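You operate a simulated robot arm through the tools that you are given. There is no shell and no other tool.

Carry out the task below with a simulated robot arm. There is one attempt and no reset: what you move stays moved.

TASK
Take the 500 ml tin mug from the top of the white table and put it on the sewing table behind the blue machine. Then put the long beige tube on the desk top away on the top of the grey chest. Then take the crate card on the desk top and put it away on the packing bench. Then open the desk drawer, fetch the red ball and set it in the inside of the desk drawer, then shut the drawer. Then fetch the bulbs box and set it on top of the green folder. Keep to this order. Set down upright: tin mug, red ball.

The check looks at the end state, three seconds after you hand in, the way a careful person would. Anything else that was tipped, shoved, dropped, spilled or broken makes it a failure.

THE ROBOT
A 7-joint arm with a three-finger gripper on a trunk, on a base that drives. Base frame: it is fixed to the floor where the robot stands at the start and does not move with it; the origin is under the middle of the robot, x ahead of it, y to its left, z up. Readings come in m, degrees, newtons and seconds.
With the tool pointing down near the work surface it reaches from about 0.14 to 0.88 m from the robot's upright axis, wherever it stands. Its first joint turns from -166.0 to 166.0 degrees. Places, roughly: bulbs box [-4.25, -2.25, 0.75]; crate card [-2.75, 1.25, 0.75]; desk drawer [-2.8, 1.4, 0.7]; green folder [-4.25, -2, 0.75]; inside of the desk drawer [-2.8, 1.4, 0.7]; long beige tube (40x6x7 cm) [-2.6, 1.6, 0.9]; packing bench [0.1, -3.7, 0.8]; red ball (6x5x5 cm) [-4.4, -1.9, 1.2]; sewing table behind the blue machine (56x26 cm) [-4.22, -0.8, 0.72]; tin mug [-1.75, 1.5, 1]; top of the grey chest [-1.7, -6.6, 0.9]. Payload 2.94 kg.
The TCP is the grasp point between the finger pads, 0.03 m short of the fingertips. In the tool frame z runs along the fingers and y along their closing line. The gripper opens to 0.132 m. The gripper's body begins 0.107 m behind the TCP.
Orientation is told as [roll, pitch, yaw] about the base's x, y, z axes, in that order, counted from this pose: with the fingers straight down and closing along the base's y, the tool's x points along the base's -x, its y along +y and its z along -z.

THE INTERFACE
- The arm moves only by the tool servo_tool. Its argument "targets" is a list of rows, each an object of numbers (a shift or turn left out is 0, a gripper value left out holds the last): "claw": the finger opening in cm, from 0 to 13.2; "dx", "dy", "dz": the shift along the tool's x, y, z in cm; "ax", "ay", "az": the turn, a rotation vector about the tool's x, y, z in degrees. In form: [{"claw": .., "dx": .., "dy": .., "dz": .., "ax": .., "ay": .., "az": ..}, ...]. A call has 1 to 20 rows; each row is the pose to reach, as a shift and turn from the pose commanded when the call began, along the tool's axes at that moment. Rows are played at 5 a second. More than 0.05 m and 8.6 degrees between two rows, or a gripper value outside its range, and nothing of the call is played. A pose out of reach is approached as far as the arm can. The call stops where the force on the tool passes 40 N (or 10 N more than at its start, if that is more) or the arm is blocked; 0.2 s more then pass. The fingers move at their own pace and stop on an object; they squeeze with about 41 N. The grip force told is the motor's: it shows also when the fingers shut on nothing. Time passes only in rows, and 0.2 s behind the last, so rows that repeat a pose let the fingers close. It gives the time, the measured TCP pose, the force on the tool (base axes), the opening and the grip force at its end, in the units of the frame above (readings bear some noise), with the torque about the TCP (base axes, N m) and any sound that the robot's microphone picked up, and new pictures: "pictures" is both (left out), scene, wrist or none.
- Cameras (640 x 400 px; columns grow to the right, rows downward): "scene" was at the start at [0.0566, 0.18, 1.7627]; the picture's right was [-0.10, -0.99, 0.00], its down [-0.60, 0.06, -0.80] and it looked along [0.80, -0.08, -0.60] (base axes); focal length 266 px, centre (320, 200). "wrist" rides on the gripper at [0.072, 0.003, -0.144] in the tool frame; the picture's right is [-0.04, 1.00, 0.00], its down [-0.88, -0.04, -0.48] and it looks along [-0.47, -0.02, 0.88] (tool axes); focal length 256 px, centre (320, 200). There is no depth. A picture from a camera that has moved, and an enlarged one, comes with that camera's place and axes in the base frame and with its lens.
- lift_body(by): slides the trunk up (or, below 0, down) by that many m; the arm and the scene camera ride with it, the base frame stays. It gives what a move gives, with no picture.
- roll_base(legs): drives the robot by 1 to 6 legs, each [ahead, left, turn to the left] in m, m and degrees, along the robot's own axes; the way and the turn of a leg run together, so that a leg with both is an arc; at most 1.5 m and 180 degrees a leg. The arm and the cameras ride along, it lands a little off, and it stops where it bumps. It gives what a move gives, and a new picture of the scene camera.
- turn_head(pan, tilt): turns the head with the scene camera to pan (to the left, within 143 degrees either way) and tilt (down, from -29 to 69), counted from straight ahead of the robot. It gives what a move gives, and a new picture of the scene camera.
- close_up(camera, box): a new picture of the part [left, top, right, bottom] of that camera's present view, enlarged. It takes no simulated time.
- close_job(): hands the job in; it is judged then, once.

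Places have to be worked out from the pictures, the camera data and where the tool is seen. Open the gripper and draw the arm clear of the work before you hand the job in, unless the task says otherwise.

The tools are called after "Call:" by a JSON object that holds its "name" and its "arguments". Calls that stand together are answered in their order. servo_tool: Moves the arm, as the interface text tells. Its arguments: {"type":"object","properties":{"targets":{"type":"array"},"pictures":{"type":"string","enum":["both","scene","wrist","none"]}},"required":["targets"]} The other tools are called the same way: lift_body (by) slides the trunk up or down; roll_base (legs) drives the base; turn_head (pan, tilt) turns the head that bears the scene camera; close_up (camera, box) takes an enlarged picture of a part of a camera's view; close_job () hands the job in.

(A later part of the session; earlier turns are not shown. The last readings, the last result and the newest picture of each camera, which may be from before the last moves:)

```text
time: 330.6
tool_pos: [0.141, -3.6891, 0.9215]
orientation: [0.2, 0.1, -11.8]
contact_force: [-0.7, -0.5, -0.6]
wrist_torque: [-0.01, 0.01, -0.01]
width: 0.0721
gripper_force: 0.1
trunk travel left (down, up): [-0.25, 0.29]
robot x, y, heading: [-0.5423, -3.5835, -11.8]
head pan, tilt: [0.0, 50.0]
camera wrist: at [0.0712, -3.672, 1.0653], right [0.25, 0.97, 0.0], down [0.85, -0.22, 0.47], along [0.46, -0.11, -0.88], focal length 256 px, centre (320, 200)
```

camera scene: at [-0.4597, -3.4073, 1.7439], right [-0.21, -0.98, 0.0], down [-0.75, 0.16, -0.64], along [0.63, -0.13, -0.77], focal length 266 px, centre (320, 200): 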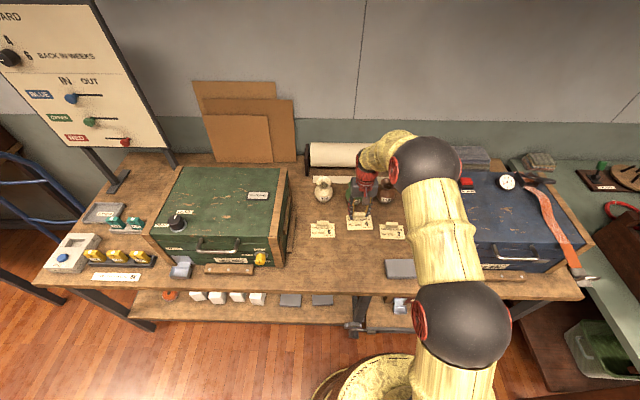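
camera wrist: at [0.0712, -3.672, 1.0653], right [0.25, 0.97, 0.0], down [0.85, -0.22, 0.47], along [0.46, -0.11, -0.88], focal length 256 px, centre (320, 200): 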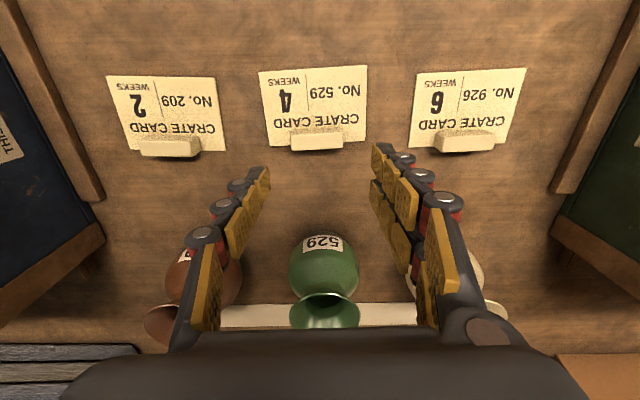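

The card lies neatly in its place. I raise and retract the arm.

Call:
{"name": "servo_tool", "arguments": {"targets": [{"dz": -4, "claw": 9}, {"dz": -8, "claw": 11}, {"dz": -12, "claw": 13.2}, {"dz": -16}, {"dz": -20}, {"dz": -24, "dx": 2}, {"dz": -28, "dx": 4}, {"dz": -29, "dx": 8}, {"dz": -29, "dx": 12}, {"dz": -29, "dx": 16}, {"dz": -29, "dx": 20}, {"dz": -29, "dx": 22}], "pictures": "scene"}}

```text
time: 333.2
tool_pos: [-0.0748, -3.648, 1.2115]
orientation: [0.2, 0.0, -11.8]
contact_force: [-0.4, -0.6, -0.4]
wrist_torque: [0.01, 0.0, -0.01]
width: 0.132
gripper_force: 0.1
trunk travel left (down, up): [-0.25, 0.29]
robot x, y, heading: [-0.5439, -3.5847, -11.8]
head pan, tilt: [0.0, 50.0]
camera scene: at [-0.4604, -3.4071, 1.7439], right [-0.21, -0.98, 0.0], down [-0.75, 0.16, -0.64], along [0.63, -0.13, -0.77], focal length 266 px, centre (320, 200)
```

scene: 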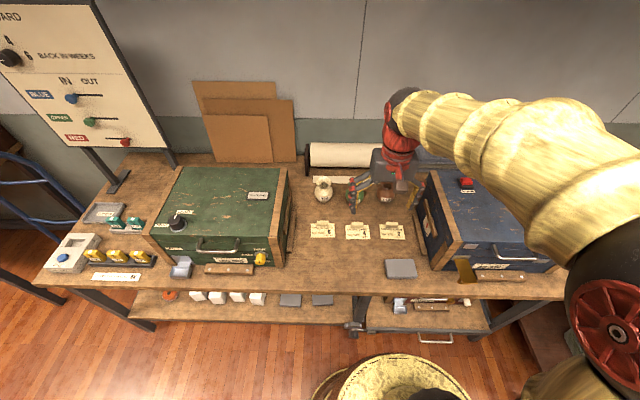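

I back off, turn toward the desk end of the room and drive back up the corridor.

Call:
{"name": "roll_base", "arguments": {"legs": [[-0.5, 0, 0], [0, 0, 90], [1.165, -0.323, 0], [1.0, -0.09, 0], [1.45, 0.02, 0]]}}

```text
time: 357.3
tool_pos: [0.0497, 0.4564, 1.2127]
orientation: [0.2, 0.0, 79.6]
contact_force: [-0.5, -0.1, -0.2]
wrist_torque: [-0.03, 0.01, 0.02]
width: 0.1318
gripper_force: 0.1
trunk travel left (down, up): [-0.25, 0.29]
robot x, y, heading: [-0.0023, -0.0184, 79.5]
head pan, tilt: [0.0, 50.0]
camera scene: at [-0.1833, 0.0636, 1.7439], right [0.98, -0.18, 0.0], down [-0.14, -0.75, -0.64], along [0.12, 0.63, -0.77], focal length 266 px, centre (320, 200)
```

scene: 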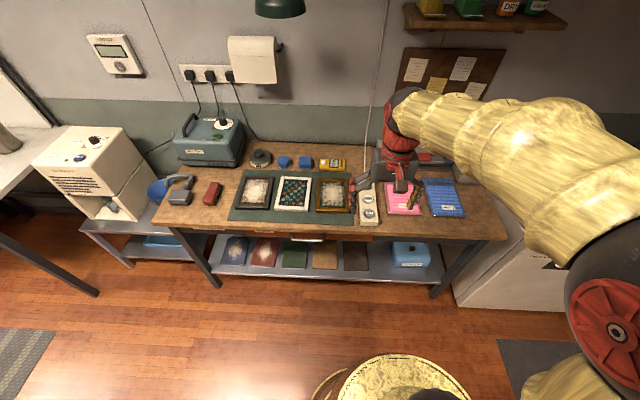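

I drive back left along the corridor to the desk, in front of the drawer.

Call:
{"name": "roll_base", "arguments": {"legs": [[0.02, 1.47, -1.5], [0.02, 1.43, 0]]}}

Call:
{"name": "turn_head", "arguments": {"pan": -15, "tilt": 50}}

```text
time: 371.2
tool_pos: [-2.758, 1.0788, 1.2122]
orientation: [0.2, 0.1, 78.3]
contact_force: [0.1, -0.2, -0.3]
wrist_torque: [-0.03, -0.01, -0.01]
width: 0.1319
gripper_force: 0.0
trunk travel left (down, up): [-0.25, 0.29]
robot x, y, heading: [-2.82, 0.6111, 78.5]
head pan, tilt: [0.0, 50.0]
camera scene: at [-2.9983, 0.6917, 1.7439], right [0.98, -0.2, 0.0], down [-0.16, -0.75, -0.64], along [0.13, 0.63, -0.77], focal length 266 px, centre (320, 200)
```

scene: 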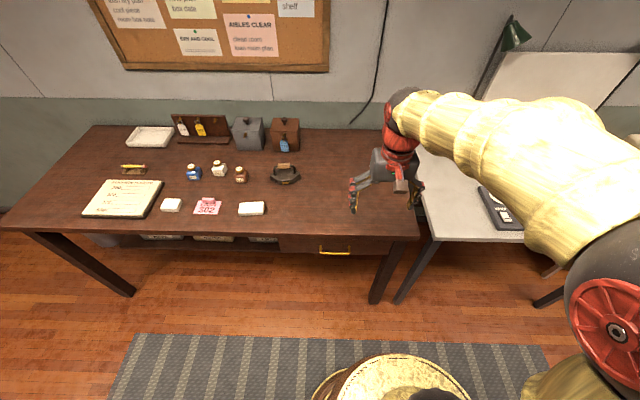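

```text
time: 372.0
tool_pos: [-2.7555, 1.0794, 1.212]
orientation: [0.1, 0.0, 78.2]
contact_force: [0.1, 0.6, -0.7]
wrist_torque: [0.02, 0.0, 0.0]
width: 0.132
gripper_force: 0.0
trunk travel left (down, up): [-0.25, 0.29]
robot x, y, heading: [-2.8224, 0.611, 78.6]
head pan, tilt: [-15.0, 50.0]
camera scene: at [-2.9792, 0.6851, 1.7439], right [0.89, -0.45, 0.0], down [-0.34, -0.68, -0.64], along [0.29, 0.57, -0.77], focal length 266 px, centre (320, 200)
```

scene: 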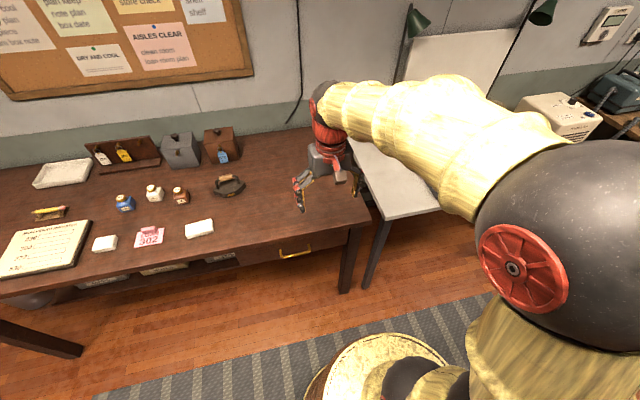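

I enlarge the drawer handle to measure it.

Call:
{"name": "turn_head", "arguments": {"pan": 0, "tilt": 40}}

Call:
{"name": "close_up", "arguments": {"camera": "scene", "box": [270, 270, 430, 370]}}

```text
time: 372.8
tool_pos: [-2.7575, 1.0781, 1.2112]
orientation: [0.2, 0.0, 78.2]
contact_force: [-0.3, 0.2, -0.7]
wrist_torque: [-0.03, -0.01, 0.03]
width: 0.1318
gripper_force: 0.0
trunk travel left (down, up): [-0.25, 0.29]
robot x, y, heading: [-2.8209, 0.6064, 78.2]
head pan, tilt: [0.0, 40.0]
camera scene: at [-2.9965, 0.6995, 1.758], right [0.98, -0.2, 0.0], down [-0.13, -0.63, -0.77], along [0.16, 0.75, -0.64], focal length 266 px, centre (320, 200)
```

scene: 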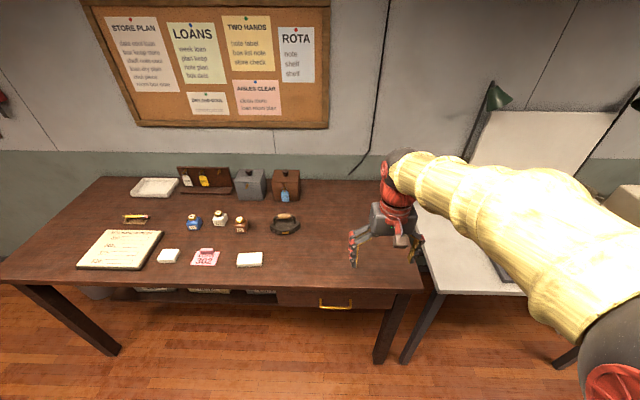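

```text
4.00 times, centred on (350, 320) of scene
camera zoom: at [-2.9965, 0.6995, 1.758], right [0.98, -0.2, 0.0], down [-0.13, -0.63, -0.77], along [0.16, 0.75, -0.64], focal length 1065 px, centre (200, -280)
```

zoom: 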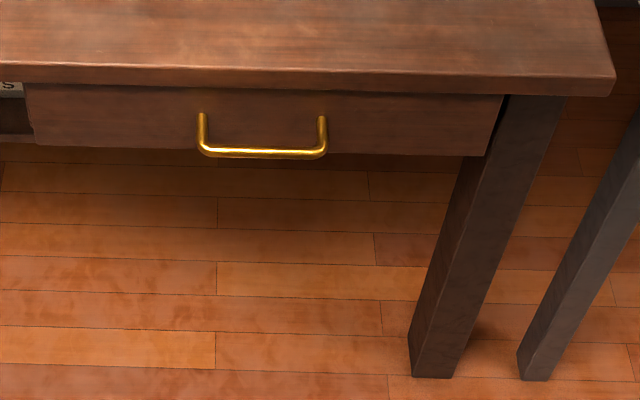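

The handle bar is at about (-2.825, 1.212, 0.740), 4 cm proud of the drawer front. I back off to give the arm room to pull, then turn the tool so the fingers will close across the bar from above-front at 45°.

Call:
{"name": "roll_base", "arguments": {"legs": [[-0.15, 0.1, 0]]}}

Call:
{"name": "servo_tool", "arguments": {"targets": [{"az": -8.5}, {"az": -17}, {"az": -25.5}, {"az": -34}, {"az": -42.5}, {"az": -51}, {"az": -59.5}, {"az": -68}, {"az": -76.5}, {"az": -85}, {"az": -90}], "pictures": "none"}}

Call:
{"name": "servo_tool", "arguments": {"targets": [{"ax": 8, "claw": 10}, {"ax": 16, "claw": 8}, {"ax": 24, "claw": 6}, {"ax": 32, "claw": 5}, {"ax": 40}, {"ax": 45}, {"ax": 45}]}}

```text
time: 374.3
tool_pos: [-2.8882, 0.947, 1.213]
orientation: [0.1, 0.0, 78.6]
contact_force: [0.6, 0.1, 0.5]
wrist_torque: [-0.01, -0.03, 0.03]
width: 0.1319
gripper_force: 0.1
trunk travel left (down, up): [-0.25, 0.29]
robot x, y, heading: [-2.9486, 0.4753, 78.4]
head pan, tilt: [0.0, 40.0]
camera scene: at [-3.1261, 0.5683, 1.758], right [0.98, -0.2, 0.0], down [-0.13, -0.63, -0.77], along [0.15, 0.75, -0.64], focal length 266 px, centre (320, 200)
```

scene: 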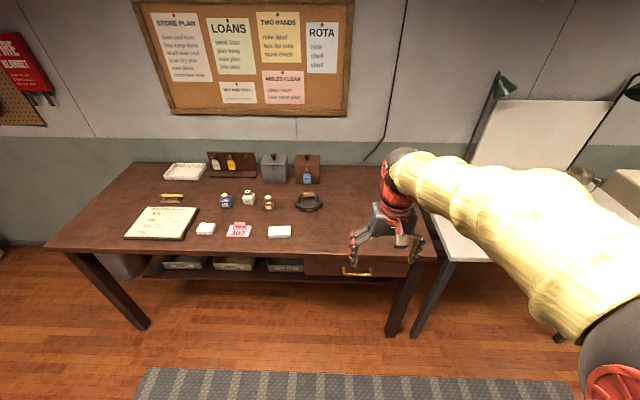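

```text
time: 376.7
tool_pos: [-2.8862, 0.9494, 1.2125]
orientation: [0.0, -0.2, 168.5]
contact_force: [-0.6, -0.4, -0.6]
wrist_torque: [0.02, 0.0, 0.0]
width: 0.1317
gripper_force: 0.1
trunk travel left (down, up): [-0.25, 0.29]
robot x, y, heading: [-2.9514, 0.4798, 78.4]
head pan, tilt: [0.0, 40.0]
```

```text
time: 378.3
tool_pos: [-2.8866, 0.9485, 1.2122]
orientation: [-45.1, -0.3, 168.5]
contact_force: [0.2, -0.1, 0.8]
wrist_torque: [-0.02, 0.01, 0.03]
width: 0.0499
gripper_force: 0.1
trunk travel left (down, up): [-0.25, 0.29]
robot x, y, heading: [-2.9498, 0.4771, 78.5]
head pan, tilt: [0.0, 40.0]
camera scene: at [-3.1255, 0.5689, 1.7581], right [0.98, -0.2, 0.0], down [-0.13, -0.63, -0.77], along [0.15, 0.75, -0.64], focal length 266 px, centre (320, 200)
camera wrist: at [-2.8365, 0.8331, 1.3111], right [-0.19, -0.68, -0.71], down [-0.92, -0.13, 0.37], along [-0.34, 0.72, -0.61], focal length 256 px, centre (320, 200)
```

scene: 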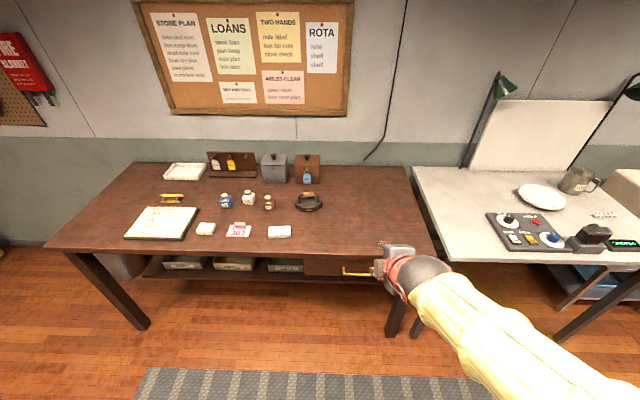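
wrist: 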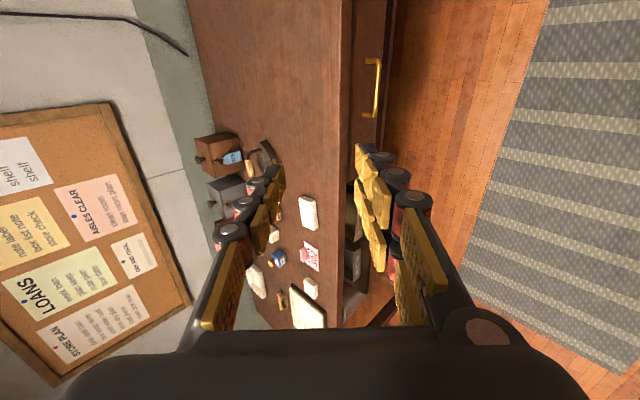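

The wrist camera confirms the bar near (-2.825, 1.218, 0.74). I move the hand to a point 10 cm short of the bar along the approach line.

Call:
{"name": "servo_tool", "arguments": {"targets": [{"dx": 0.1, "dy": 1.4, "dz": 4.1}, {"dx": 0.1, "dy": 2.8, "dz": 8.2}, {"dx": 0.2, "dy": 4.2, "dz": 12.4}, {"dx": 0.3, "dy": 5.6, "dz": 16.5}, {"dx": 0.4, "dy": 7.0, "dz": 20.6}, {"dx": 0.4, "dy": 8.4, "dz": 24.7}, {"dx": 0.5, "dy": 9.8, "dz": 28.8}, {"dx": 0.6, "dy": 11.1, "dz": 33}, {"dx": 0.6, "dy": 12.5, "dz": 37.1}, {"dx": 0.7, "dy": 13.9, "dz": 41.2}, {"dx": 0.7, "dy": 13.9, "dz": 41.2}]}}

```text
time: 380.7
tool_pos: [-2.8512, 1.1412, 0.8245]
orientation: [-44.7, 0.6, 167.7]
contact_force: [1.1, -0.1, 0.2]
wrist_torque: [0.03, 0.05, 0.02]
width: 0.05
gripper_force: 0.1
out of reach, approached as far as the arm can: row 6, 9, 10, 11
trunk travel left (down, up): [-0.25, 0.29]
robot x, y, heading: [-2.9531, 0.475, 78.5]
head pan, tilt: [0.0, 40.0]
camera scene: at [-3.1254, 0.5697, 1.758], right [0.98, -0.2, 0.0], down [-0.13, -0.63, -0.77], along [0.15, 0.75, -0.64], focal length 266 px, centre (320, 200)
camera wrist: at [-2.8034, 1.0273, 0.9251], right [-0.19, -0.69, -0.7], down [-0.93, -0.11, 0.36], along [-0.33, 0.72, -0.61], focal length 256 px, centre (320, 200)
```

scene: 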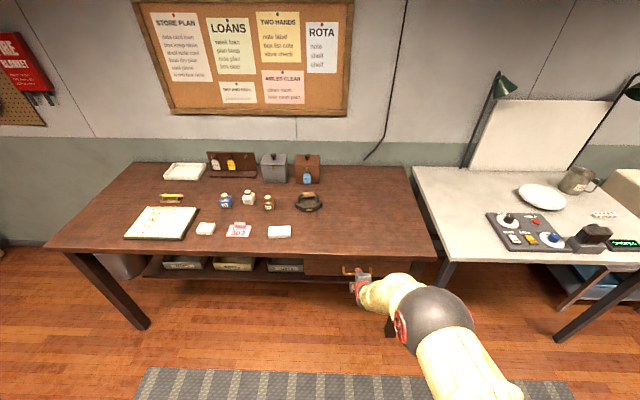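
wrist: 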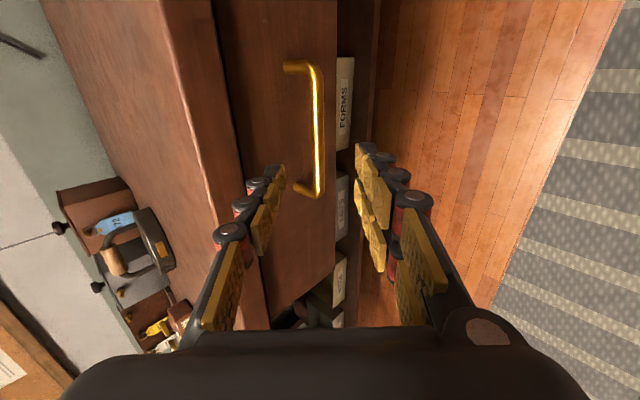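

The arm is near a limit in this low posture. I raise the hand, lower the trunk by 0.15 m, and re-approach.

Call:
{"name": "servo_tool", "arguments": {"targets": [{"dy": -3.3, "dz": -3.3}, {"dy": -6.6, "dz": -6.6}, {"dy": -10, "dz": -10}], "pictures": "none"}}

Call:
{"name": "lift_body", "arguments": {"by": -0.15}}

Call:
{"name": "servo_tool", "arguments": {"targets": [{"dx": 0}, {"dx": 0}]}}

```text
time: 381.5
tool_pos: [-2.8522, 1.1389, 0.964]
orientation: [-44.9, -0.2, 168.4]
contact_force: [0.5, -0.3, 0.0]
wrist_torque: [0.02, -0.02, 0.0]
width: 0.05
gripper_force: 0.1
trunk travel left (down, up): [-0.25, 0.29]
robot x, y, heading: [-2.9501, 0.4752, 78.3]
head pan, tilt: [0.0, 40.0]
```

```text
time: 383.2
tool_pos: [-2.8523, 1.1399, 0.8145]
orientation: [-45.0, -0.2, 168.4]
contact_force: [-0.3, -0.5, 0.7]
wrist_torque: [0.02, 0.0, 0.02]
width: 0.05
gripper_force: 0.1
trunk travel left (down, up): [-0.1, 0.44]
robot x, y, heading: [-2.9493, 0.4766, 78.6]
head pan, tilt: [0.0, 40.0]
```

```text
time: 383.8
tool_pos: [-2.8511, 1.1394, 0.8153]
orientation: [-44.9, -0.2, 168.5]
contact_force: [0.4, -0.3, 0.9]
wrist_torque: [0.0, 0.01, 0.02]
width: 0.0499
gripper_force: 0.1
trunk travel left (down, up): [-0.1, 0.44]
robot x, y, heading: [-2.9511, 0.4794, 78.4]
head pan, tilt: [0.0, 40.0]
camera scene: at [-3.1254, 0.5691, 1.6081], right [0.98, -0.2, 0.0], down [-0.13, -0.63, -0.77], along [0.15, 0.75, -0.64], focal length 266 px, centre (320, 200)
camera wrist: at [-2.8017, 1.024, 0.9137], right [-0.19, -0.68, -0.71], down [-0.92, -0.13, 0.37], along [-0.34, 0.72, -0.61], focal length 256 px, centre (320, 200)
```

scene: 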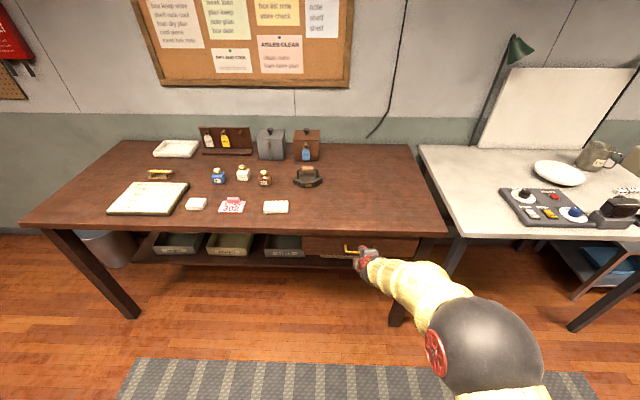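
wrist: 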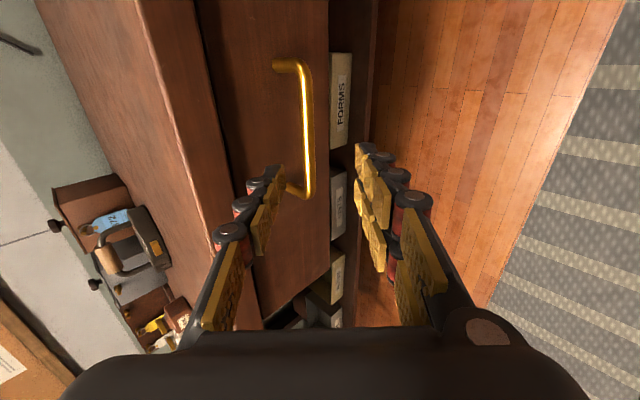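

Now the posture tracks well. The bar lies 10 cm ahead along the fingers, about 1 cm toward the upper finger and 1.2 cm to the right. I correct and advance 5 cm.

Call:
{"name": "servo_tool", "arguments": {"targets": [{"dx": 0.6, "dy": -0.5, "dz": 1}, {"dx": 1.2, "dy": -1.0, "dz": 2.5}, {"dx": 1.2, "dy": -1.0, "dz": 5}, {"dx": 1.2, "dy": -1.0, "dz": 5}], "pictures": "wrist"}}

```text
time: 384.8
tool_pos: [-2.8317, 1.1774, 0.7866]
orientation: [-45.0, -0.1, 168.5]
contact_force: [-0.1, -0.1, -0.4]
wrist_torque: [-0.01, 0.0, 0.0]
width: 0.0503
gripper_force: 0.1
trunk travel left (down, up): [-0.1, 0.44]
robot x, y, heading: [-2.9506, 0.478, 78.3]
head pan, tilt: [0.0, 40.0]
camera wrist: at [-2.7828, 1.0624, 0.8859], right [-0.19, -0.68, -0.71], down [-0.92, -0.13, 0.37], along [-0.34, 0.72, -0.61], focal length 256 px, centre (320, 200)
```

wrist: 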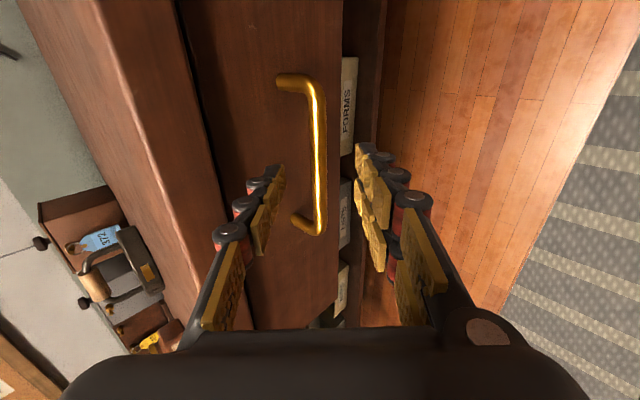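

The bar is centred between the fingers about 4.5 cm beyond the grasp point. I advance 3 cm so the bar lies between the finger ends.

Call:
{"name": "servo_tool", "arguments": {"targets": [{"dz": 1.5}, {"dz": 3.0}, {"dz": 3.0}], "pictures": "wrist"}}

```text
time: 385.6
tool_pos: [-2.8297, 1.1997, 0.764]
orientation: [-44.9, -0.2, 168.4]
contact_force: [-0.6, -0.3, 0.9]
wrist_torque: [-0.02, -0.02, -0.01]
width: 0.0502
gripper_force: 0.1
trunk travel left (down, up): [-0.1, 0.44]
robot x, y, heading: [-2.9507, 0.4782, 78.4]
head pan, tilt: [0.0, 40.0]
camera wrist: at [-2.7793, 1.0837, 0.8637], right [-0.19, -0.68, -0.71], down [-0.92, -0.13, 0.37], along [-0.34, 0.72, -0.61], focal length 256 px, centre (320, 200)
```

wrist: 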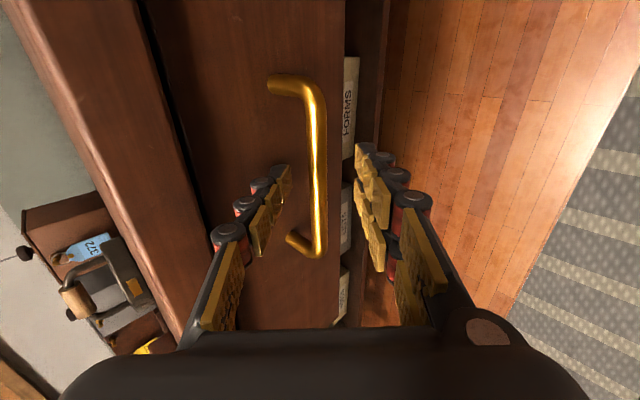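

The bar is now about 1 cm beyond the grasp point, inside the fingers. I close on it.

Call:
{"name": "servo_tool", "arguments": {"targets": [{"claw": 3.5}, {"claw": 2}, {"claw": 0.5}, {"claw": 0}, {"claw": 0}, {"claw": 0}], "pictures": "wrist"}}

```text
time: 387.0
tool_pos: [-2.8287, 1.2, 0.7667]
orientation: [-45.1, -0.2, 168.5]
contact_force: [-0.4, 3.3, 3.8]
wrist_torque: [0.16, 0.43, -0.41]
width: 0.0108
gripper_force: 37.8
trunk travel left (down, up): [-0.1, 0.44]
robot x, y, heading: [-2.949, 0.4798, 78.5]
head pan, tilt: [0.0, 40.0]
camera wrist: at [-2.7792, 1.0841, 0.8646], right [-0.19, -0.68, -0.71], down [-0.92, -0.13, 0.37], along [-0.34, 0.72, -0.61], focal length 256 px, centre (320, 200)
```

wrist: 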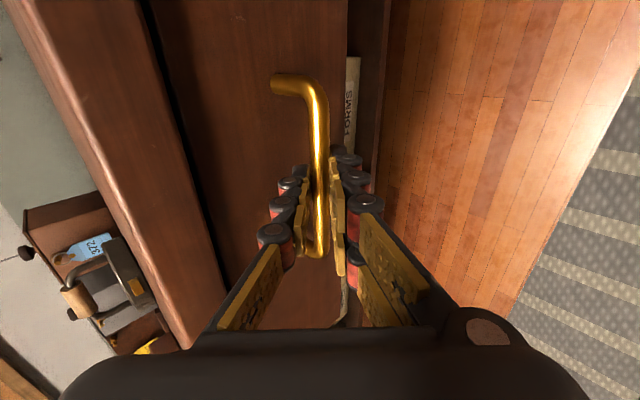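

The bar is gripped. I pull straight back 4 cm and check.

Call:
{"name": "servo_tool", "arguments": {"targets": [{"dy": 0.7, "dz": -0.7}, {"dy": 1.4, "dz": -1.4}, {"dy": 2.1, "dz": -2.1}, {"dy": 2.8, "dz": -2.8}, {"dy": 2.8, "dz": -2.8}]}}

```text
time: 388.2
tool_pos: [-2.8387, 1.1611, 0.766]
orientation: [-45.1, -0.3, 168.6]
contact_force: [-24.5, 4.9, 10.5]
wrist_torque: [0.32, 0.93, -0.07]
width: 0.0108
gripper_force: 38.0
trunk travel left (down, up): [-0.1, 0.44]
robot x, y, heading: [-2.9492, 0.4788, 78.5]
head pan, tilt: [0.0, 40.0]
camera scene: at [-3.1276, 0.5685, 1.6079], right [0.98, -0.2, 0.0], down [-0.13, -0.63, -0.77], along [0.15, 0.75, -0.64], focal length 266 px, centre (320, 200)
camera wrist: at [-2.7881, 1.046, 0.8646], right [-0.18, -0.68, -0.71], down [-0.92, -0.13, 0.37], along [-0.34, 0.72, -0.61], focal length 256 px, centre (320, 200)
```

scene: 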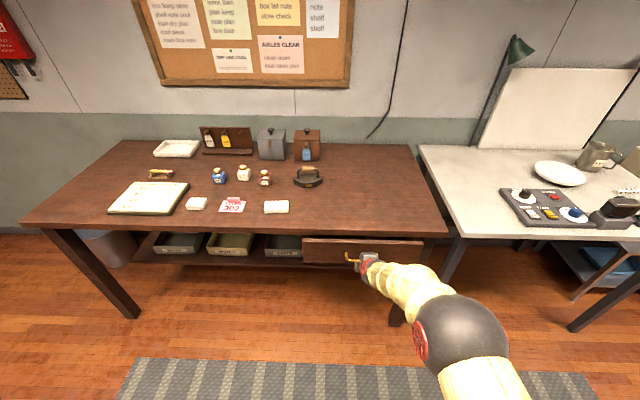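
wrist: 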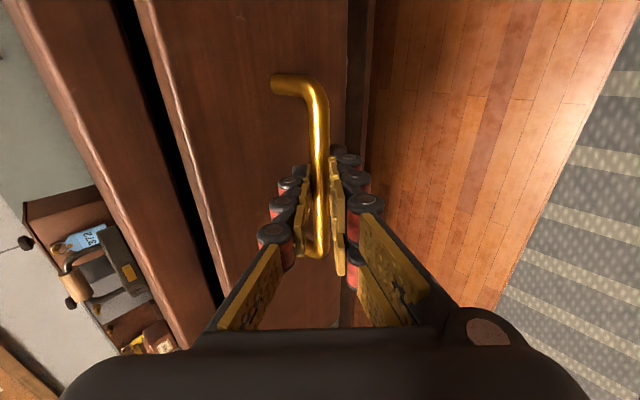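

The drawer slides, but a sideways force shows the pull direction is about 2–3° off. I correct to the left while pulling 8 cm more.

Call:
{"name": "servo_tool", "arguments": {"targets": [{"dx": -0.2}, {"dx": -0.29, "dy": 1.41, "dz": -1.41}, {"dx": -0.38, "dy": 2.83, "dz": -2.83}, {"dx": -0.47, "dy": 4.24, "dz": -4.24}, {"dx": -0.56, "dy": 5.66, "dz": -5.66}, {"dx": -0.56, "dy": 5.66, "dz": -5.66}], "pictures": "wrist"}}

```text
time: 389.6
tool_pos: [-2.8568, 1.0838, 0.7646]
orientation: [-45.0, 0.0, 168.1]
contact_force: [-12.2, 4.1, 6.5]
wrist_torque: [0.14, 0.42, -0.54]
width: 0.0106
gripper_force: 38.3
trunk travel left (down, up): [-0.1, 0.44]
robot x, y, heading: [-2.9492, 0.4768, 78.3]
head pan, tilt: [0.0, 40.0]
camera wrist: at [-2.8075, 0.9675, 0.865], right [-0.19, -0.68, -0.71], down [-0.92, -0.12, 0.36], along [-0.34, 0.72, -0.61], focal length 256 px, centre (320, 200)
```

wrist: 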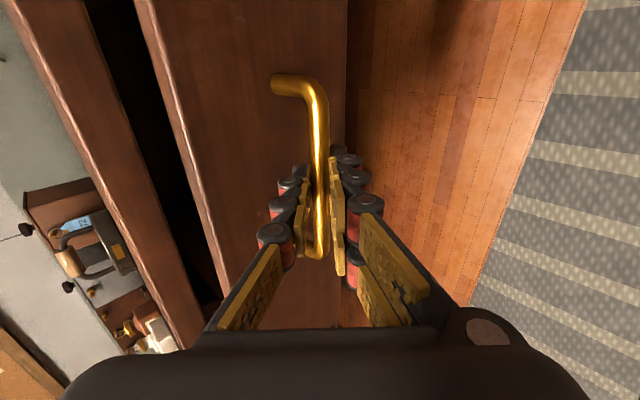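

It pulls smoothly now. I pull another 8 cm.

Call:
{"name": "servo_tool", "arguments": {"targets": [{"dx": -0.1}, {"dx": -0.2, "dy": 1.41, "dz": -1.41}, {"dx": -0.3, "dy": 2.83, "dz": -2.83}, {"dx": -0.4, "dy": 4.24, "dz": -4.24}, {"dx": -0.5, "dy": 5.66, "dz": -5.66}, {"dx": -0.5, "dy": 5.66, "dz": -5.66}]}}

```text
time: 391.0
tool_pos: [-2.8761, 1.0051, 0.7654]
orientation: [-44.9, -0.2, 168.3]
contact_force: [33.4, -7.2, 8.6]
wrist_torque: [0.01, -0.24, -0.99]
width: 0.0109
gripper_force: 38.0
trunk travel left (down, up): [-0.1, 0.44]
robot x, y, heading: [-2.9505, 0.4785, 78.5]
head pan, tilt: [0.0, 40.0]
camera scene: at [-3.1226, 0.5679, 1.6084], right [0.98, -0.2, 0.0], down [-0.13, -0.63, -0.77], along [0.15, 0.75, -0.64], focal length 266 px, centre (320, 200)
camera wrist: at [-2.826, 0.8886, 0.8647], right [-0.19, -0.68, -0.71], down [-0.92, -0.12, 0.37], along [-0.34, 0.72, -0.61], focal length 256 px, centre (320, 200)
```

scene: 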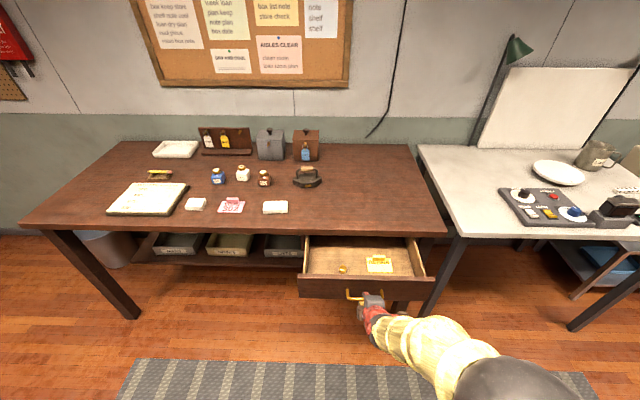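
wrist: 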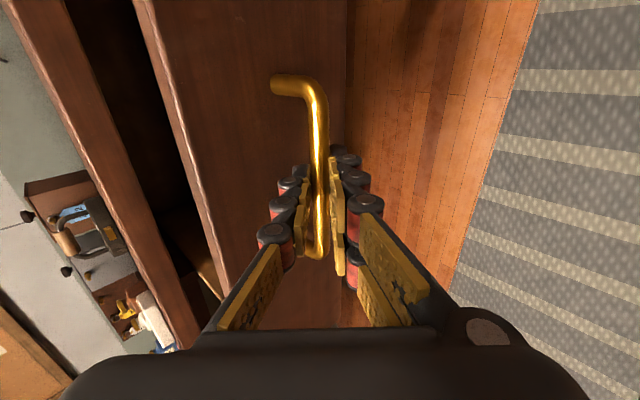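

The drawer is open about 20 cm, with two small yellow things inside. I relieve the sideways load and pull 3 cm more.

Call:
{"name": "servo_tool", "arguments": {"targets": [{"dx": 0.25}, {"dx": 0.22, "dy": 1.06, "dz": -1.06}, {"dx": 0.19, "dy": 2.12, "dz": -2.12}, {"dx": 0.19, "dy": 2.12, "dz": -2.12}], "pictures": "none"}}

```text
time: 392.0
tool_pos: [-2.8831, 0.9764, 0.7648]
orientation: [-45.0, -0.2, 168.3]
contact_force: [23.3, -4.9, 10.4]
wrist_torque: [0.1, 0.26, -0.61]
width: 0.0108
gripper_force: 37.5
trunk travel left (down, up): [-0.1, 0.44]
robot x, y, heading: [-2.9471, 0.4801, 78.4]
head pan, tilt: [0.0, 40.0]
```

I relieve the side load and open the fingers to release the bar.

Call:
{"name": "servo_tool", "arguments": {"targets": [{"dx": 0.2}, {"dx": 0.2, "claw": 2}, {"dx": 0.2, "claw": 3.5}, {"dx": 0.2, "claw": 5}, {"dx": 0.2, "claw": 5}], "pictures": "wrist"}}

```text
time: 393.2
tool_pos: [-2.8804, 0.9762, 0.7655]
orientation: [-44.9, 0.1, 168.2]
contact_force: [-0.9, 0.2, -0.2]
wrist_torque: [-0.02, 0.0, -0.02]
width: 0.0508
gripper_force: 0.0
trunk travel left (down, up): [-0.1, 0.44]
robot x, y, heading: [-2.9488, 0.4767, 78.3]
head pan, tilt: [0.0, 40.0]
camera wrist: at [-2.8321, 0.8601, 0.8648], right [-0.19, -0.68, -0.71], down [-0.92, -0.12, 0.36], along [-0.34, 0.72, -0.61], focal length 256 px, centre (320, 200)
```

wrist: 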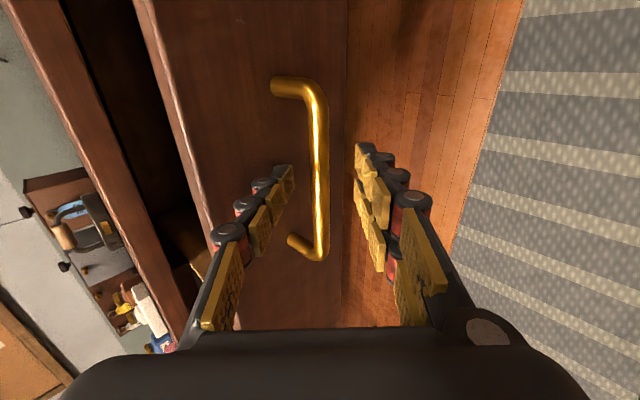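

Released. I withdraw the hand back and up from the handle.

Call:
{"name": "servo_tool", "arguments": {"targets": [{"dz": -3}, {"dz": -6}, {"dy": -2.8, "dz": -8.8}, {"dy": -5.7, "dz": -11.7}, {"dy": -8.5, "dz": -14.5}, {"dy": -11.3, "dz": -17.3}, {"dy": -14.1, "dz": -20.1}, {"dy": -17, "dz": -23}], "pictures": "none"}}

Call:
{"name": "lift_body", "arguments": {"by": 0.15}}

Call:
{"name": "servo_tool", "arguments": {"targets": [{"ax": -8, "claw": 8}, {"ax": -16, "claw": 10}, {"ax": -24, "claw": 13.2}, {"ax": -32}, {"ax": -40}, {"ax": -45}, {"ax": -45}]}}

```text
time: 395.0
tool_pos: [-2.8886, 0.9326, 1.0466]
orientation: [-45.0, 0.4, 168.8]
contact_force: [-1.5, -0.1, -0.1]
wrist_torque: [-0.01, -0.04, -0.07]
width: 0.0501
gripper_force: 0.2
trunk travel left (down, up): [-0.1, 0.44]
robot x, y, heading: [-2.9486, 0.4791, 78.3]
head pan, tilt: [0.0, 40.0]
```

```text
time: 396.8
tool_pos: [-2.8891, 0.9352, 1.1956]
orientation: [-45.0, -0.3, 168.5]
contact_force: [-0.1, 0.0, 0.0]
wrist_torque: [-0.01, 0.03, 0.0]
width: 0.0501
gripper_force: 0.0
trunk travel left (down, up): [-0.25, 0.29]
robot x, y, heading: [-2.9497, 0.4793, 78.1]
head pan, tilt: [0.0, 40.0]
```

```text
time: 398.4
tool_pos: [-2.8911, 0.9335, 1.1971]
orientation: [0.1, -0.2, 168.5]
contact_force: [0.0, 0.8, -0.6]
wrist_torque: [-0.03, 0.01, -0.01]
width: 0.132
gripper_force: 0.1
trunk travel left (down, up): [-0.25, 0.29]
robot x, y, heading: [-2.9482, 0.477, 78.4]
head pan, tilt: [0.0, 40.0]
camera scene: at [-3.1255, 0.5689, 1.7581], right [0.98, -0.2, 0.0], down [-0.13, -0.63, -0.77], along [0.15, 0.75, -0.64], focal length 266 px, centre (320, 200)
camera wrist: at [-2.819, 0.9179, 1.3404], right [-0.24, -0.97, 0.0], down [-0.85, 0.21, 0.48], along [-0.47, 0.11, -0.88], focal length 256 px, centre (320, 200)
```

scene: 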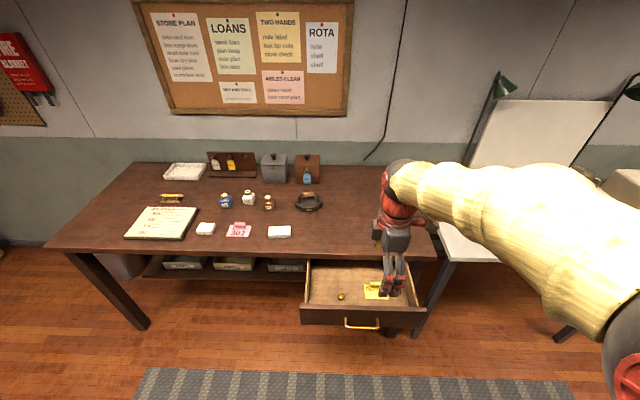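
wrist: 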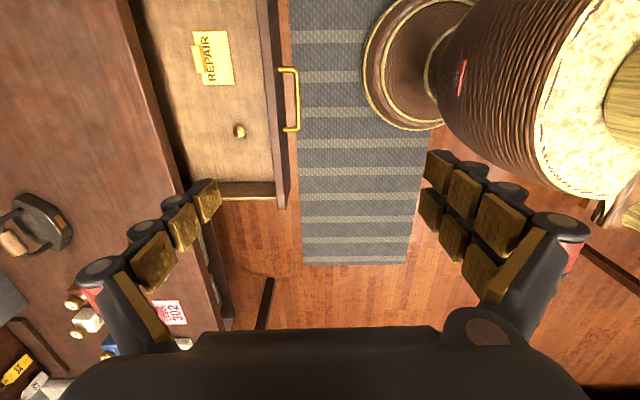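

The drawer is open with a REPAIR card and a small brass knob inside, leaving space. I square the tool, then drive round to the rack for the red ball.

Call:
{"name": "servo_tool", "arguments": {"targets": [{"az": 8.5}, {"az": 17}, {"az": 25.5}, {"az": 34}, {"az": 42.5}, {"az": 51}, {"az": 59.5}, {"az": 68}, {"az": 76.5}, {"az": 85}, {"az": 90}], "pictures": "none"}}

Call:
{"name": "roll_base", "arguments": {"legs": [[0, 0.8, 0], [-0.3, 0.77, 0], [0, 0, -90], [-0.1, -1.0, 0]]}}

Call:
{"name": "turn_head", "arguments": {"pan": -50, "tilt": 30}}

```text
time: 400.8
tool_pos: [-2.8898, 0.935, 1.1963]
orientation: [0.2, -0.1, 78.4]
contact_force: [-1.2, -0.5, -0.4]
wrist_torque: [0.0, 0.0, 0.0]
width: 0.1322
gripper_force: 0.1
trunk travel left (down, up): [-0.25, 0.29]
robot x, y, heading: [-2.9507, 0.4775, 78.6]
head pan, tilt: [0.0, 40.0]
```

```text
time: 417.6
tool_pos: [-4.4096, -0.4846, 1.1976]
orientation: [0.1, 0.0, -12.9]
contact_force: [0.4, 0.6, 0.2]
wrist_torque: [0.05, -0.02, 0.0]
width: 0.1318
gripper_force: 0.2
trunk travel left (down, up): [-0.25, 0.29]
robot x, y, heading: [-4.8663, -0.4134, -12.8]
head pan, tilt: [0.0, 40.0]
camera scene: at [-4.7696, -0.2424, 1.7581], right [-0.22, -0.97, 0.0], down [-0.63, 0.14, -0.77], along [0.75, -0.17, -0.64], focal length 266 px, centre (320, 200)
```

scene: 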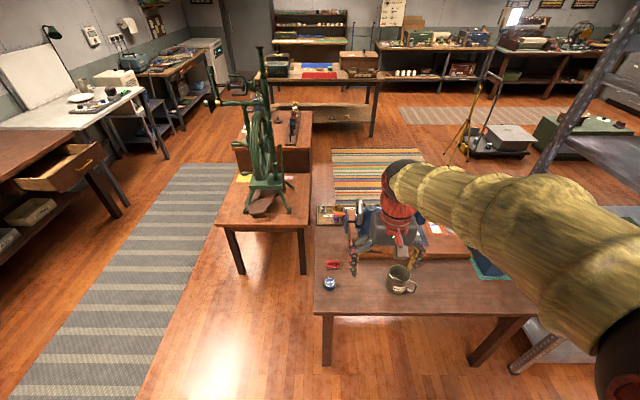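

```text
time: 418.8
tool_pos: [-4.4094, -0.4849, 1.196]
orientation: [0.3, 0.0, -13.0]
contact_force: [0.9, 1.1, -0.1]
wrist_torque: [0.01, 0.01, 0.01]
width: 0.1319
gripper_force: 0.1
trunk travel left (down, up): [-0.25, 0.29]
robot x, y, heading: [-4.8652, -0.419, -12.9]
head pan, tilt: [-50.0, 30.0]
camera scene: at [-4.8112, -0.3036, 1.7734], right [-0.89, -0.46, 0.0], down [-0.23, 0.45, -0.87], along [0.39, -0.77, -0.5], focal length 266 px, centre (320, 200)
```

scene: 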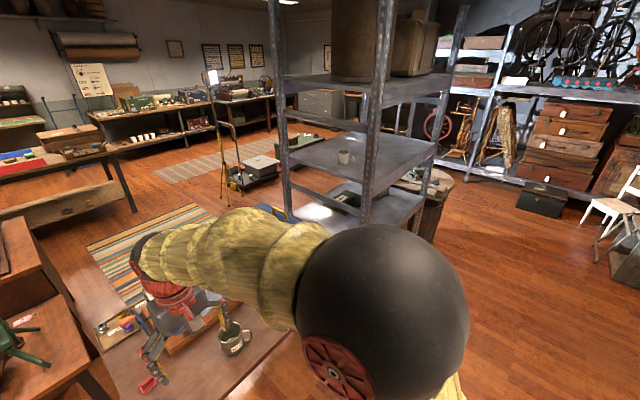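

The rack's -x face runs from about (-4.51, -1.45) to (-4.69, -2.28), with its middle shelf near 1.15. I move along to stand in front of that face.

Call:
{"name": "roll_base", "arguments": {"legs": [[-0.15, -0.6, 0], [0, -0.8, 0]]}}

Call:
{"name": "turn_head", "arguments": {"pan": 0, "tilt": 30}}

```text
time: 426.1
tool_pos: [-4.8819, -1.8065, 1.1977]
orientation: [0.1, 0.0, -13.8]
contact_force: [-0.1, -0.6, 0.2]
wrist_torque: [0.04, 0.04, 0.01]
width: 0.1321
gripper_force: 0.1
trunk travel left (down, up): [-0.25, 0.29]
robot x, y, heading: [-5.3383, -1.728, -13.8]
head pan, tilt: [-50.0, 30.0]
camera scene: at [-5.2803, -1.6193, 1.7734], right [-0.9, -0.44, 0.0], down [-0.22, 0.45, -0.87], along [0.38, -0.78, -0.5], focal length 266 px, centre (320, 200)
```

scene: 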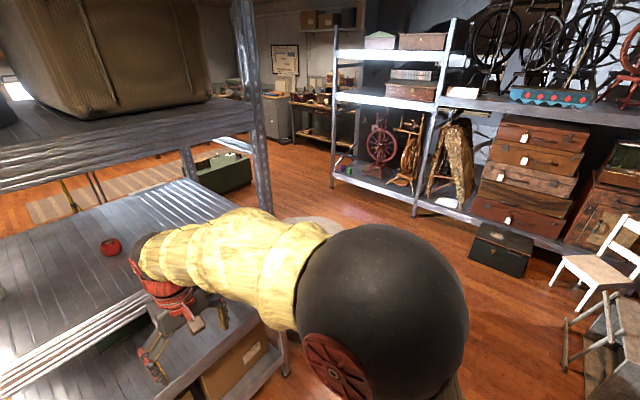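

```text
time: 427.3
tool_pos: [-4.8817, -1.8063, 1.1967]
orientation: [0.2, 0.1, -13.8]
contact_force: [-0.4, 0.0, 0.5]
wrist_torque: [0.0, 0.02, 0.02]
width: 0.1317
gripper_force: 0.1
trunk travel left (down, up): [-0.25, 0.29]
robot x, y, heading: [-5.3364, -1.7297, -13.7]
head pan, tilt: [0.0, 30.0]
camera scene: at [-5.2322, -1.5596, 1.7734], right [-0.24, -0.97, 0.0], down [-0.49, 0.12, -0.87], along [0.84, -0.21, -0.5], focal length 266 px, centre (320, 200)
```

scene: 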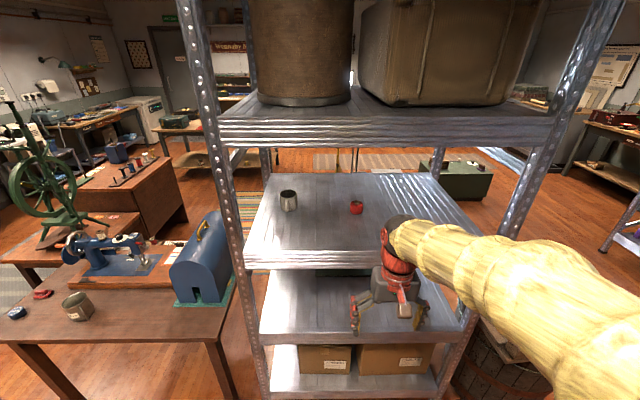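

The red ball is on the middle shelf. I take a close-up of it and of the shelf geometry.

Call:
{"name": "close_up", "arguments": {"camera": "scene", "box": [330, 185, 394, 225]}}

Call:
{"name": "close_up", "arguments": {"camera": "scene", "box": [180, 90, 580, 340]}}

```text
10.00 times, centred on (362, 205) of scene
camera zoom: at [-5.2322, -1.5596, 1.7734], right [-0.24, -0.97, 0.0], down [-0.49, 0.12, -0.87], along [0.84, -0.21, -0.5], focal length 2663 px, centre (-100, 150)
```

zoom: 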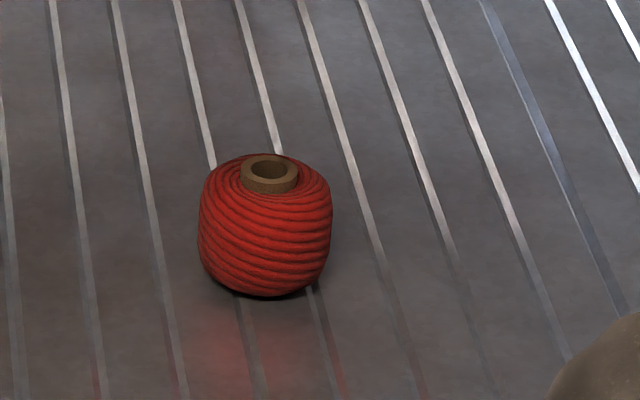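

```text
1.60 times, centred on (380, 215) of scene
camera zoom: at [-5.2322, -1.5596, 1.7734], right [-0.24, -0.97, 0.0], down [-0.49, 0.12, -0.87], along [0.84, -0.21, -0.5], focal length 426 px, centre (224, 176)
```

zoom: 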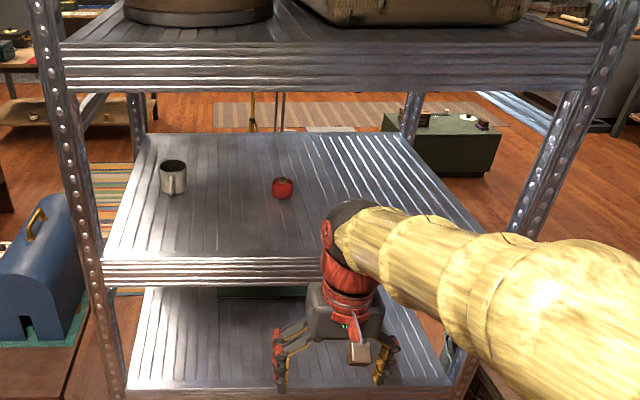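

It is a ball of red yarn on a tube, flat-bottomed, on a shelf at about z 1.20, some 22 cm behind the shelf front; the shelf above is at 1.55. I tilt the tool 45° forward and raise it, then move closer.

Call:
{"name": "servo_tool", "arguments": {"targets": [{"ay": -8, "dz": -2}, {"ay": -16, "dz": -4}, {"ay": -24, "dz": -6}, {"ay": -32, "dz": -8}, {"ay": -40, "dz": -10}, {"ay": -45, "dz": -11}, {"ay": -45, "dz": -11}], "pictures": "none"}}

Call:
{"name": "roll_base", "arguments": {"legs": [[0.22, 0, 0]]}}

Call:
{"name": "servo_tool", "arguments": {"targets": [{"dx": 0}, {"dx": 0}]}}

```text
time: 428.9
tool_pos: [-4.8832, -1.8061, 1.3073]
orientation: [0.2, -45.0, -14.1]
contact_force: [0.9, -1.1, 0.2]
wrist_torque: [-0.02, -0.01, 0.01]
width: 0.1323
gripper_force: 0.1
trunk travel left (down, up): [-0.25, 0.29]
robot x, y, heading: [-5.3384, -1.7256, -13.8]
head pan, tilt: [0.0, 30.0]
```

```text
time: 430.6
tool_pos: [-4.6753, -1.8594, 1.3069]
orientation: [0.2, -44.9, -14.1]
contact_force: [0.7, 0.0, -0.1]
wrist_torque: [-0.01, 0.0, 0.0]
width: 0.1318
gripper_force: 0.0
trunk travel left (down, up): [-0.25, 0.29]
robot x, y, heading: [-5.1264, -1.7788, -14.4]
head pan, tilt: [0.0, 30.0]
camera scene: at [-5.0238, -1.6114, 1.7734], right [-0.24, -0.97, 0.0], down [-0.49, 0.12, -0.87], along [0.84, -0.21, -0.5], focal length 266 px, centre (320, 200)
```

scene: 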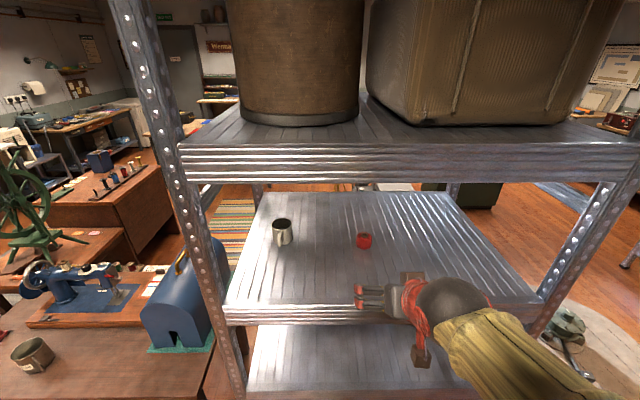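

```text
time: 431.2
tool_pos: [-4.6748, -1.8584, 1.3059]
orientation: [0.3, -44.8, -14.1]
contact_force: [-0.4, 0.4, 0.0]
wrist_torque: [-0.05, 0.01, 0.02]
width: 0.1321
gripper_force: 0.3
trunk travel left (down, up): [-0.25, 0.29]
robot x, y, heading: [-5.1272, -1.7801, -14.1]
head pan, tilt: [0.0, 30.0]
camera scene: at [-5.0245, -1.6112, 1.7734], right [-0.24, -0.97, 0.0], down [-0.49, 0.12, -0.87], along [0.84, -0.21, -0.5], focal length 266 px, centre (320, 200)
camera wrist: at [-4.8228, -1.8188, 1.3569], right [0.27, 0.96, 0.03], down [0.27, -0.11, 0.96], along [0.92, -0.25, -0.29], focal length 256 px, centre (320, 200)
```

scene: 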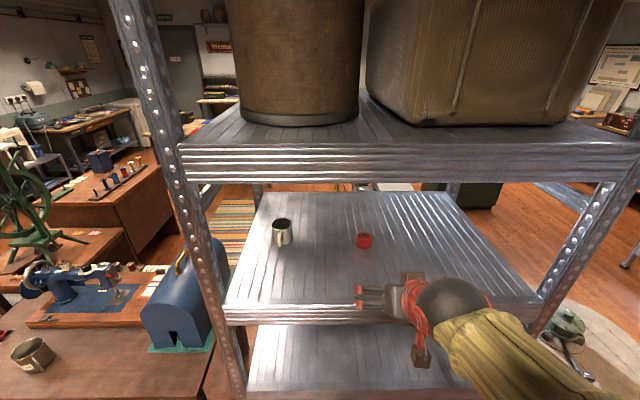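
wrist: 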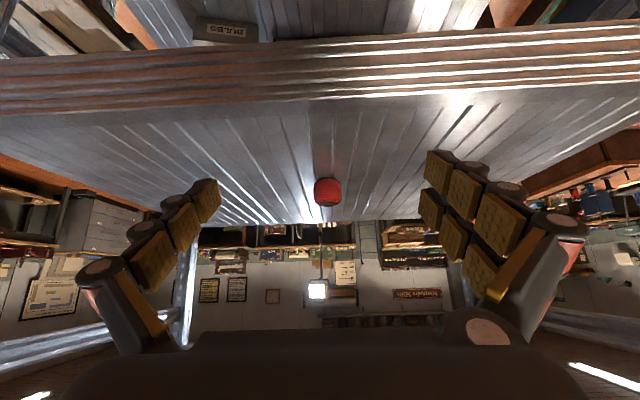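

Triangulating both cameras puts the ball centre at (-4.369, -1.928, 1.199), shelf at about 1.172. I lower the hand in front of the shelf, then slide in level toward the ball, stopping short to check.

Call:
{"name": "servo_tool", "arguments": {"targets": [{"dx": 3.04, "dz": 3.04}, {"dx": 6.08, "dz": 6.08}, {"dx": 3.3, "dy": 0.1, "dz": 8.9}, {"dx": 0.5, "dy": 0.2, "dz": 11.7}, {"dx": -2.3, "dy": 0.3, "dz": 14.5}, {"dx": -5.1, "dy": 0.4, "dz": 17.3}, {"dx": -7.9, "dy": 0.5, "dz": 20.1}, {"dx": -10.7, "dy": 0.6, "dz": 22.9}, {"dx": -10.7, "dy": 0.6, "dz": 22.9}]}}

```text
time: 433.2
tool_pos: [-4.4419, -1.9102, 1.2194]
orientation: [0.3, -45.0, -14.1]
contact_force: [1.2, -0.6, 0.1]
wrist_torque: [0.01, 0.05, 0.01]
width: 0.1319
gripper_force: 0.0
trunk travel left (down, up): [-0.25, 0.29]
robot x, y, heading: [-5.1299, -1.7808, -13.9]
head pan, tilt: [0.0, 30.0]
camera scene: at [-5.0245, -1.6112, 1.7734], right [-0.24, -0.97, 0.0], down [-0.49, 0.12, -0.87], along [0.84, -0.21, -0.5], focal length 266 px, centre (320, 200)
camera wrist: at [-4.5913, -1.87, 1.2705], right [0.27, 0.96, 0.03], down [0.27, -0.11, 0.96], along [0.93, -0.25, -0.29], focal length 256 px, centre (320, 200)
```

scene: 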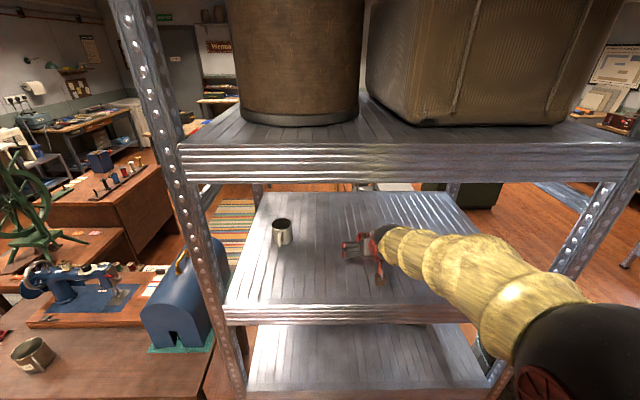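
wrist: 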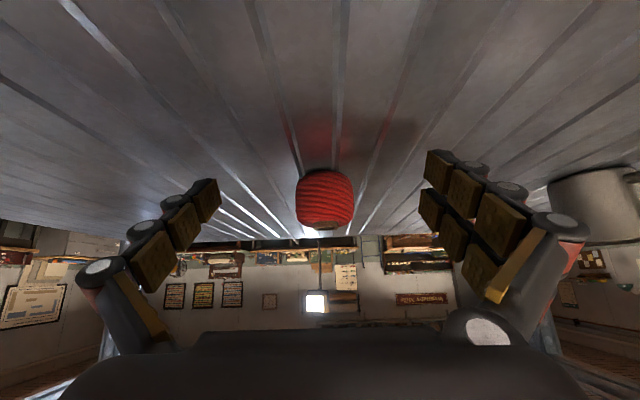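

The ball is 7.5 cm further in and nearly centred. I advance the rest and lower 1 cm to straddle it.

Call:
{"name": "servo_tool", "arguments": {"targets": [{"dx": -2.65, "dy": 0.2, "dz": 2.65}, {"dx": -5.3, "dy": 0.4, "dz": 5.3}, {"dx": -4.9, "dy": 0.4, "dz": 5.7}, {"dx": -4.6, "dy": 0.4, "dz": 6.0}, {"dx": -4.6, "dy": 0.4, "dz": 6.0}]}}

```text
time: 434.4
tool_pos: [-4.3691, -1.9237, 1.2096]
orientation: [0.3, -45.0, -14.2]
contact_force: [-0.4, 0.4, 0.0]
wrist_torque: [0.0, -0.05, -0.02]
width: 0.1317
gripper_force: 0.0
trunk travel left (down, up): [-0.25, 0.29]
robot x, y, heading: [-5.1268, -1.7792, -14.2]
head pan, tilt: [0.0, 30.0]
camera scene: at [-5.0241, -1.6113, 1.7734], right [-0.24, -0.97, 0.0], down [-0.49, 0.12, -0.87], along [0.84, -0.21, -0.5], focal length 266 px, centre (320, 200)
camera wrist: at [-4.5168, -1.8833, 1.2601], right [0.27, 0.96, 0.03], down [0.27, -0.11, 0.96], along [0.92, -0.25, -0.29], focal length 256 px, centre (320, 200)
```

scene: 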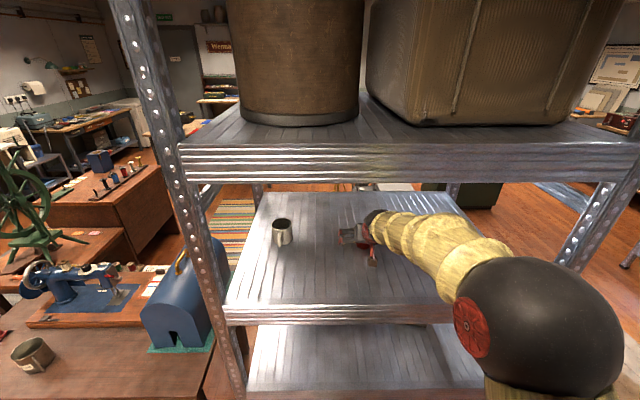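
wrist: 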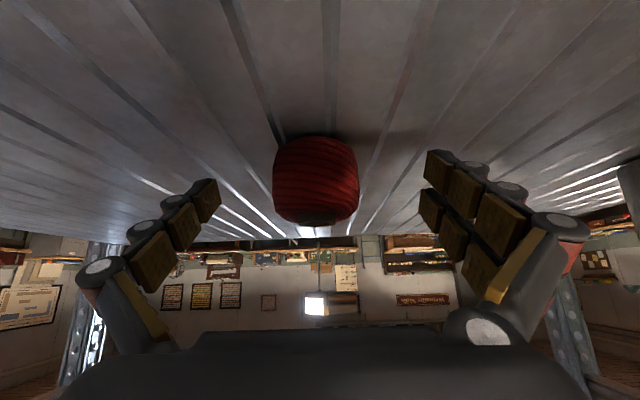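

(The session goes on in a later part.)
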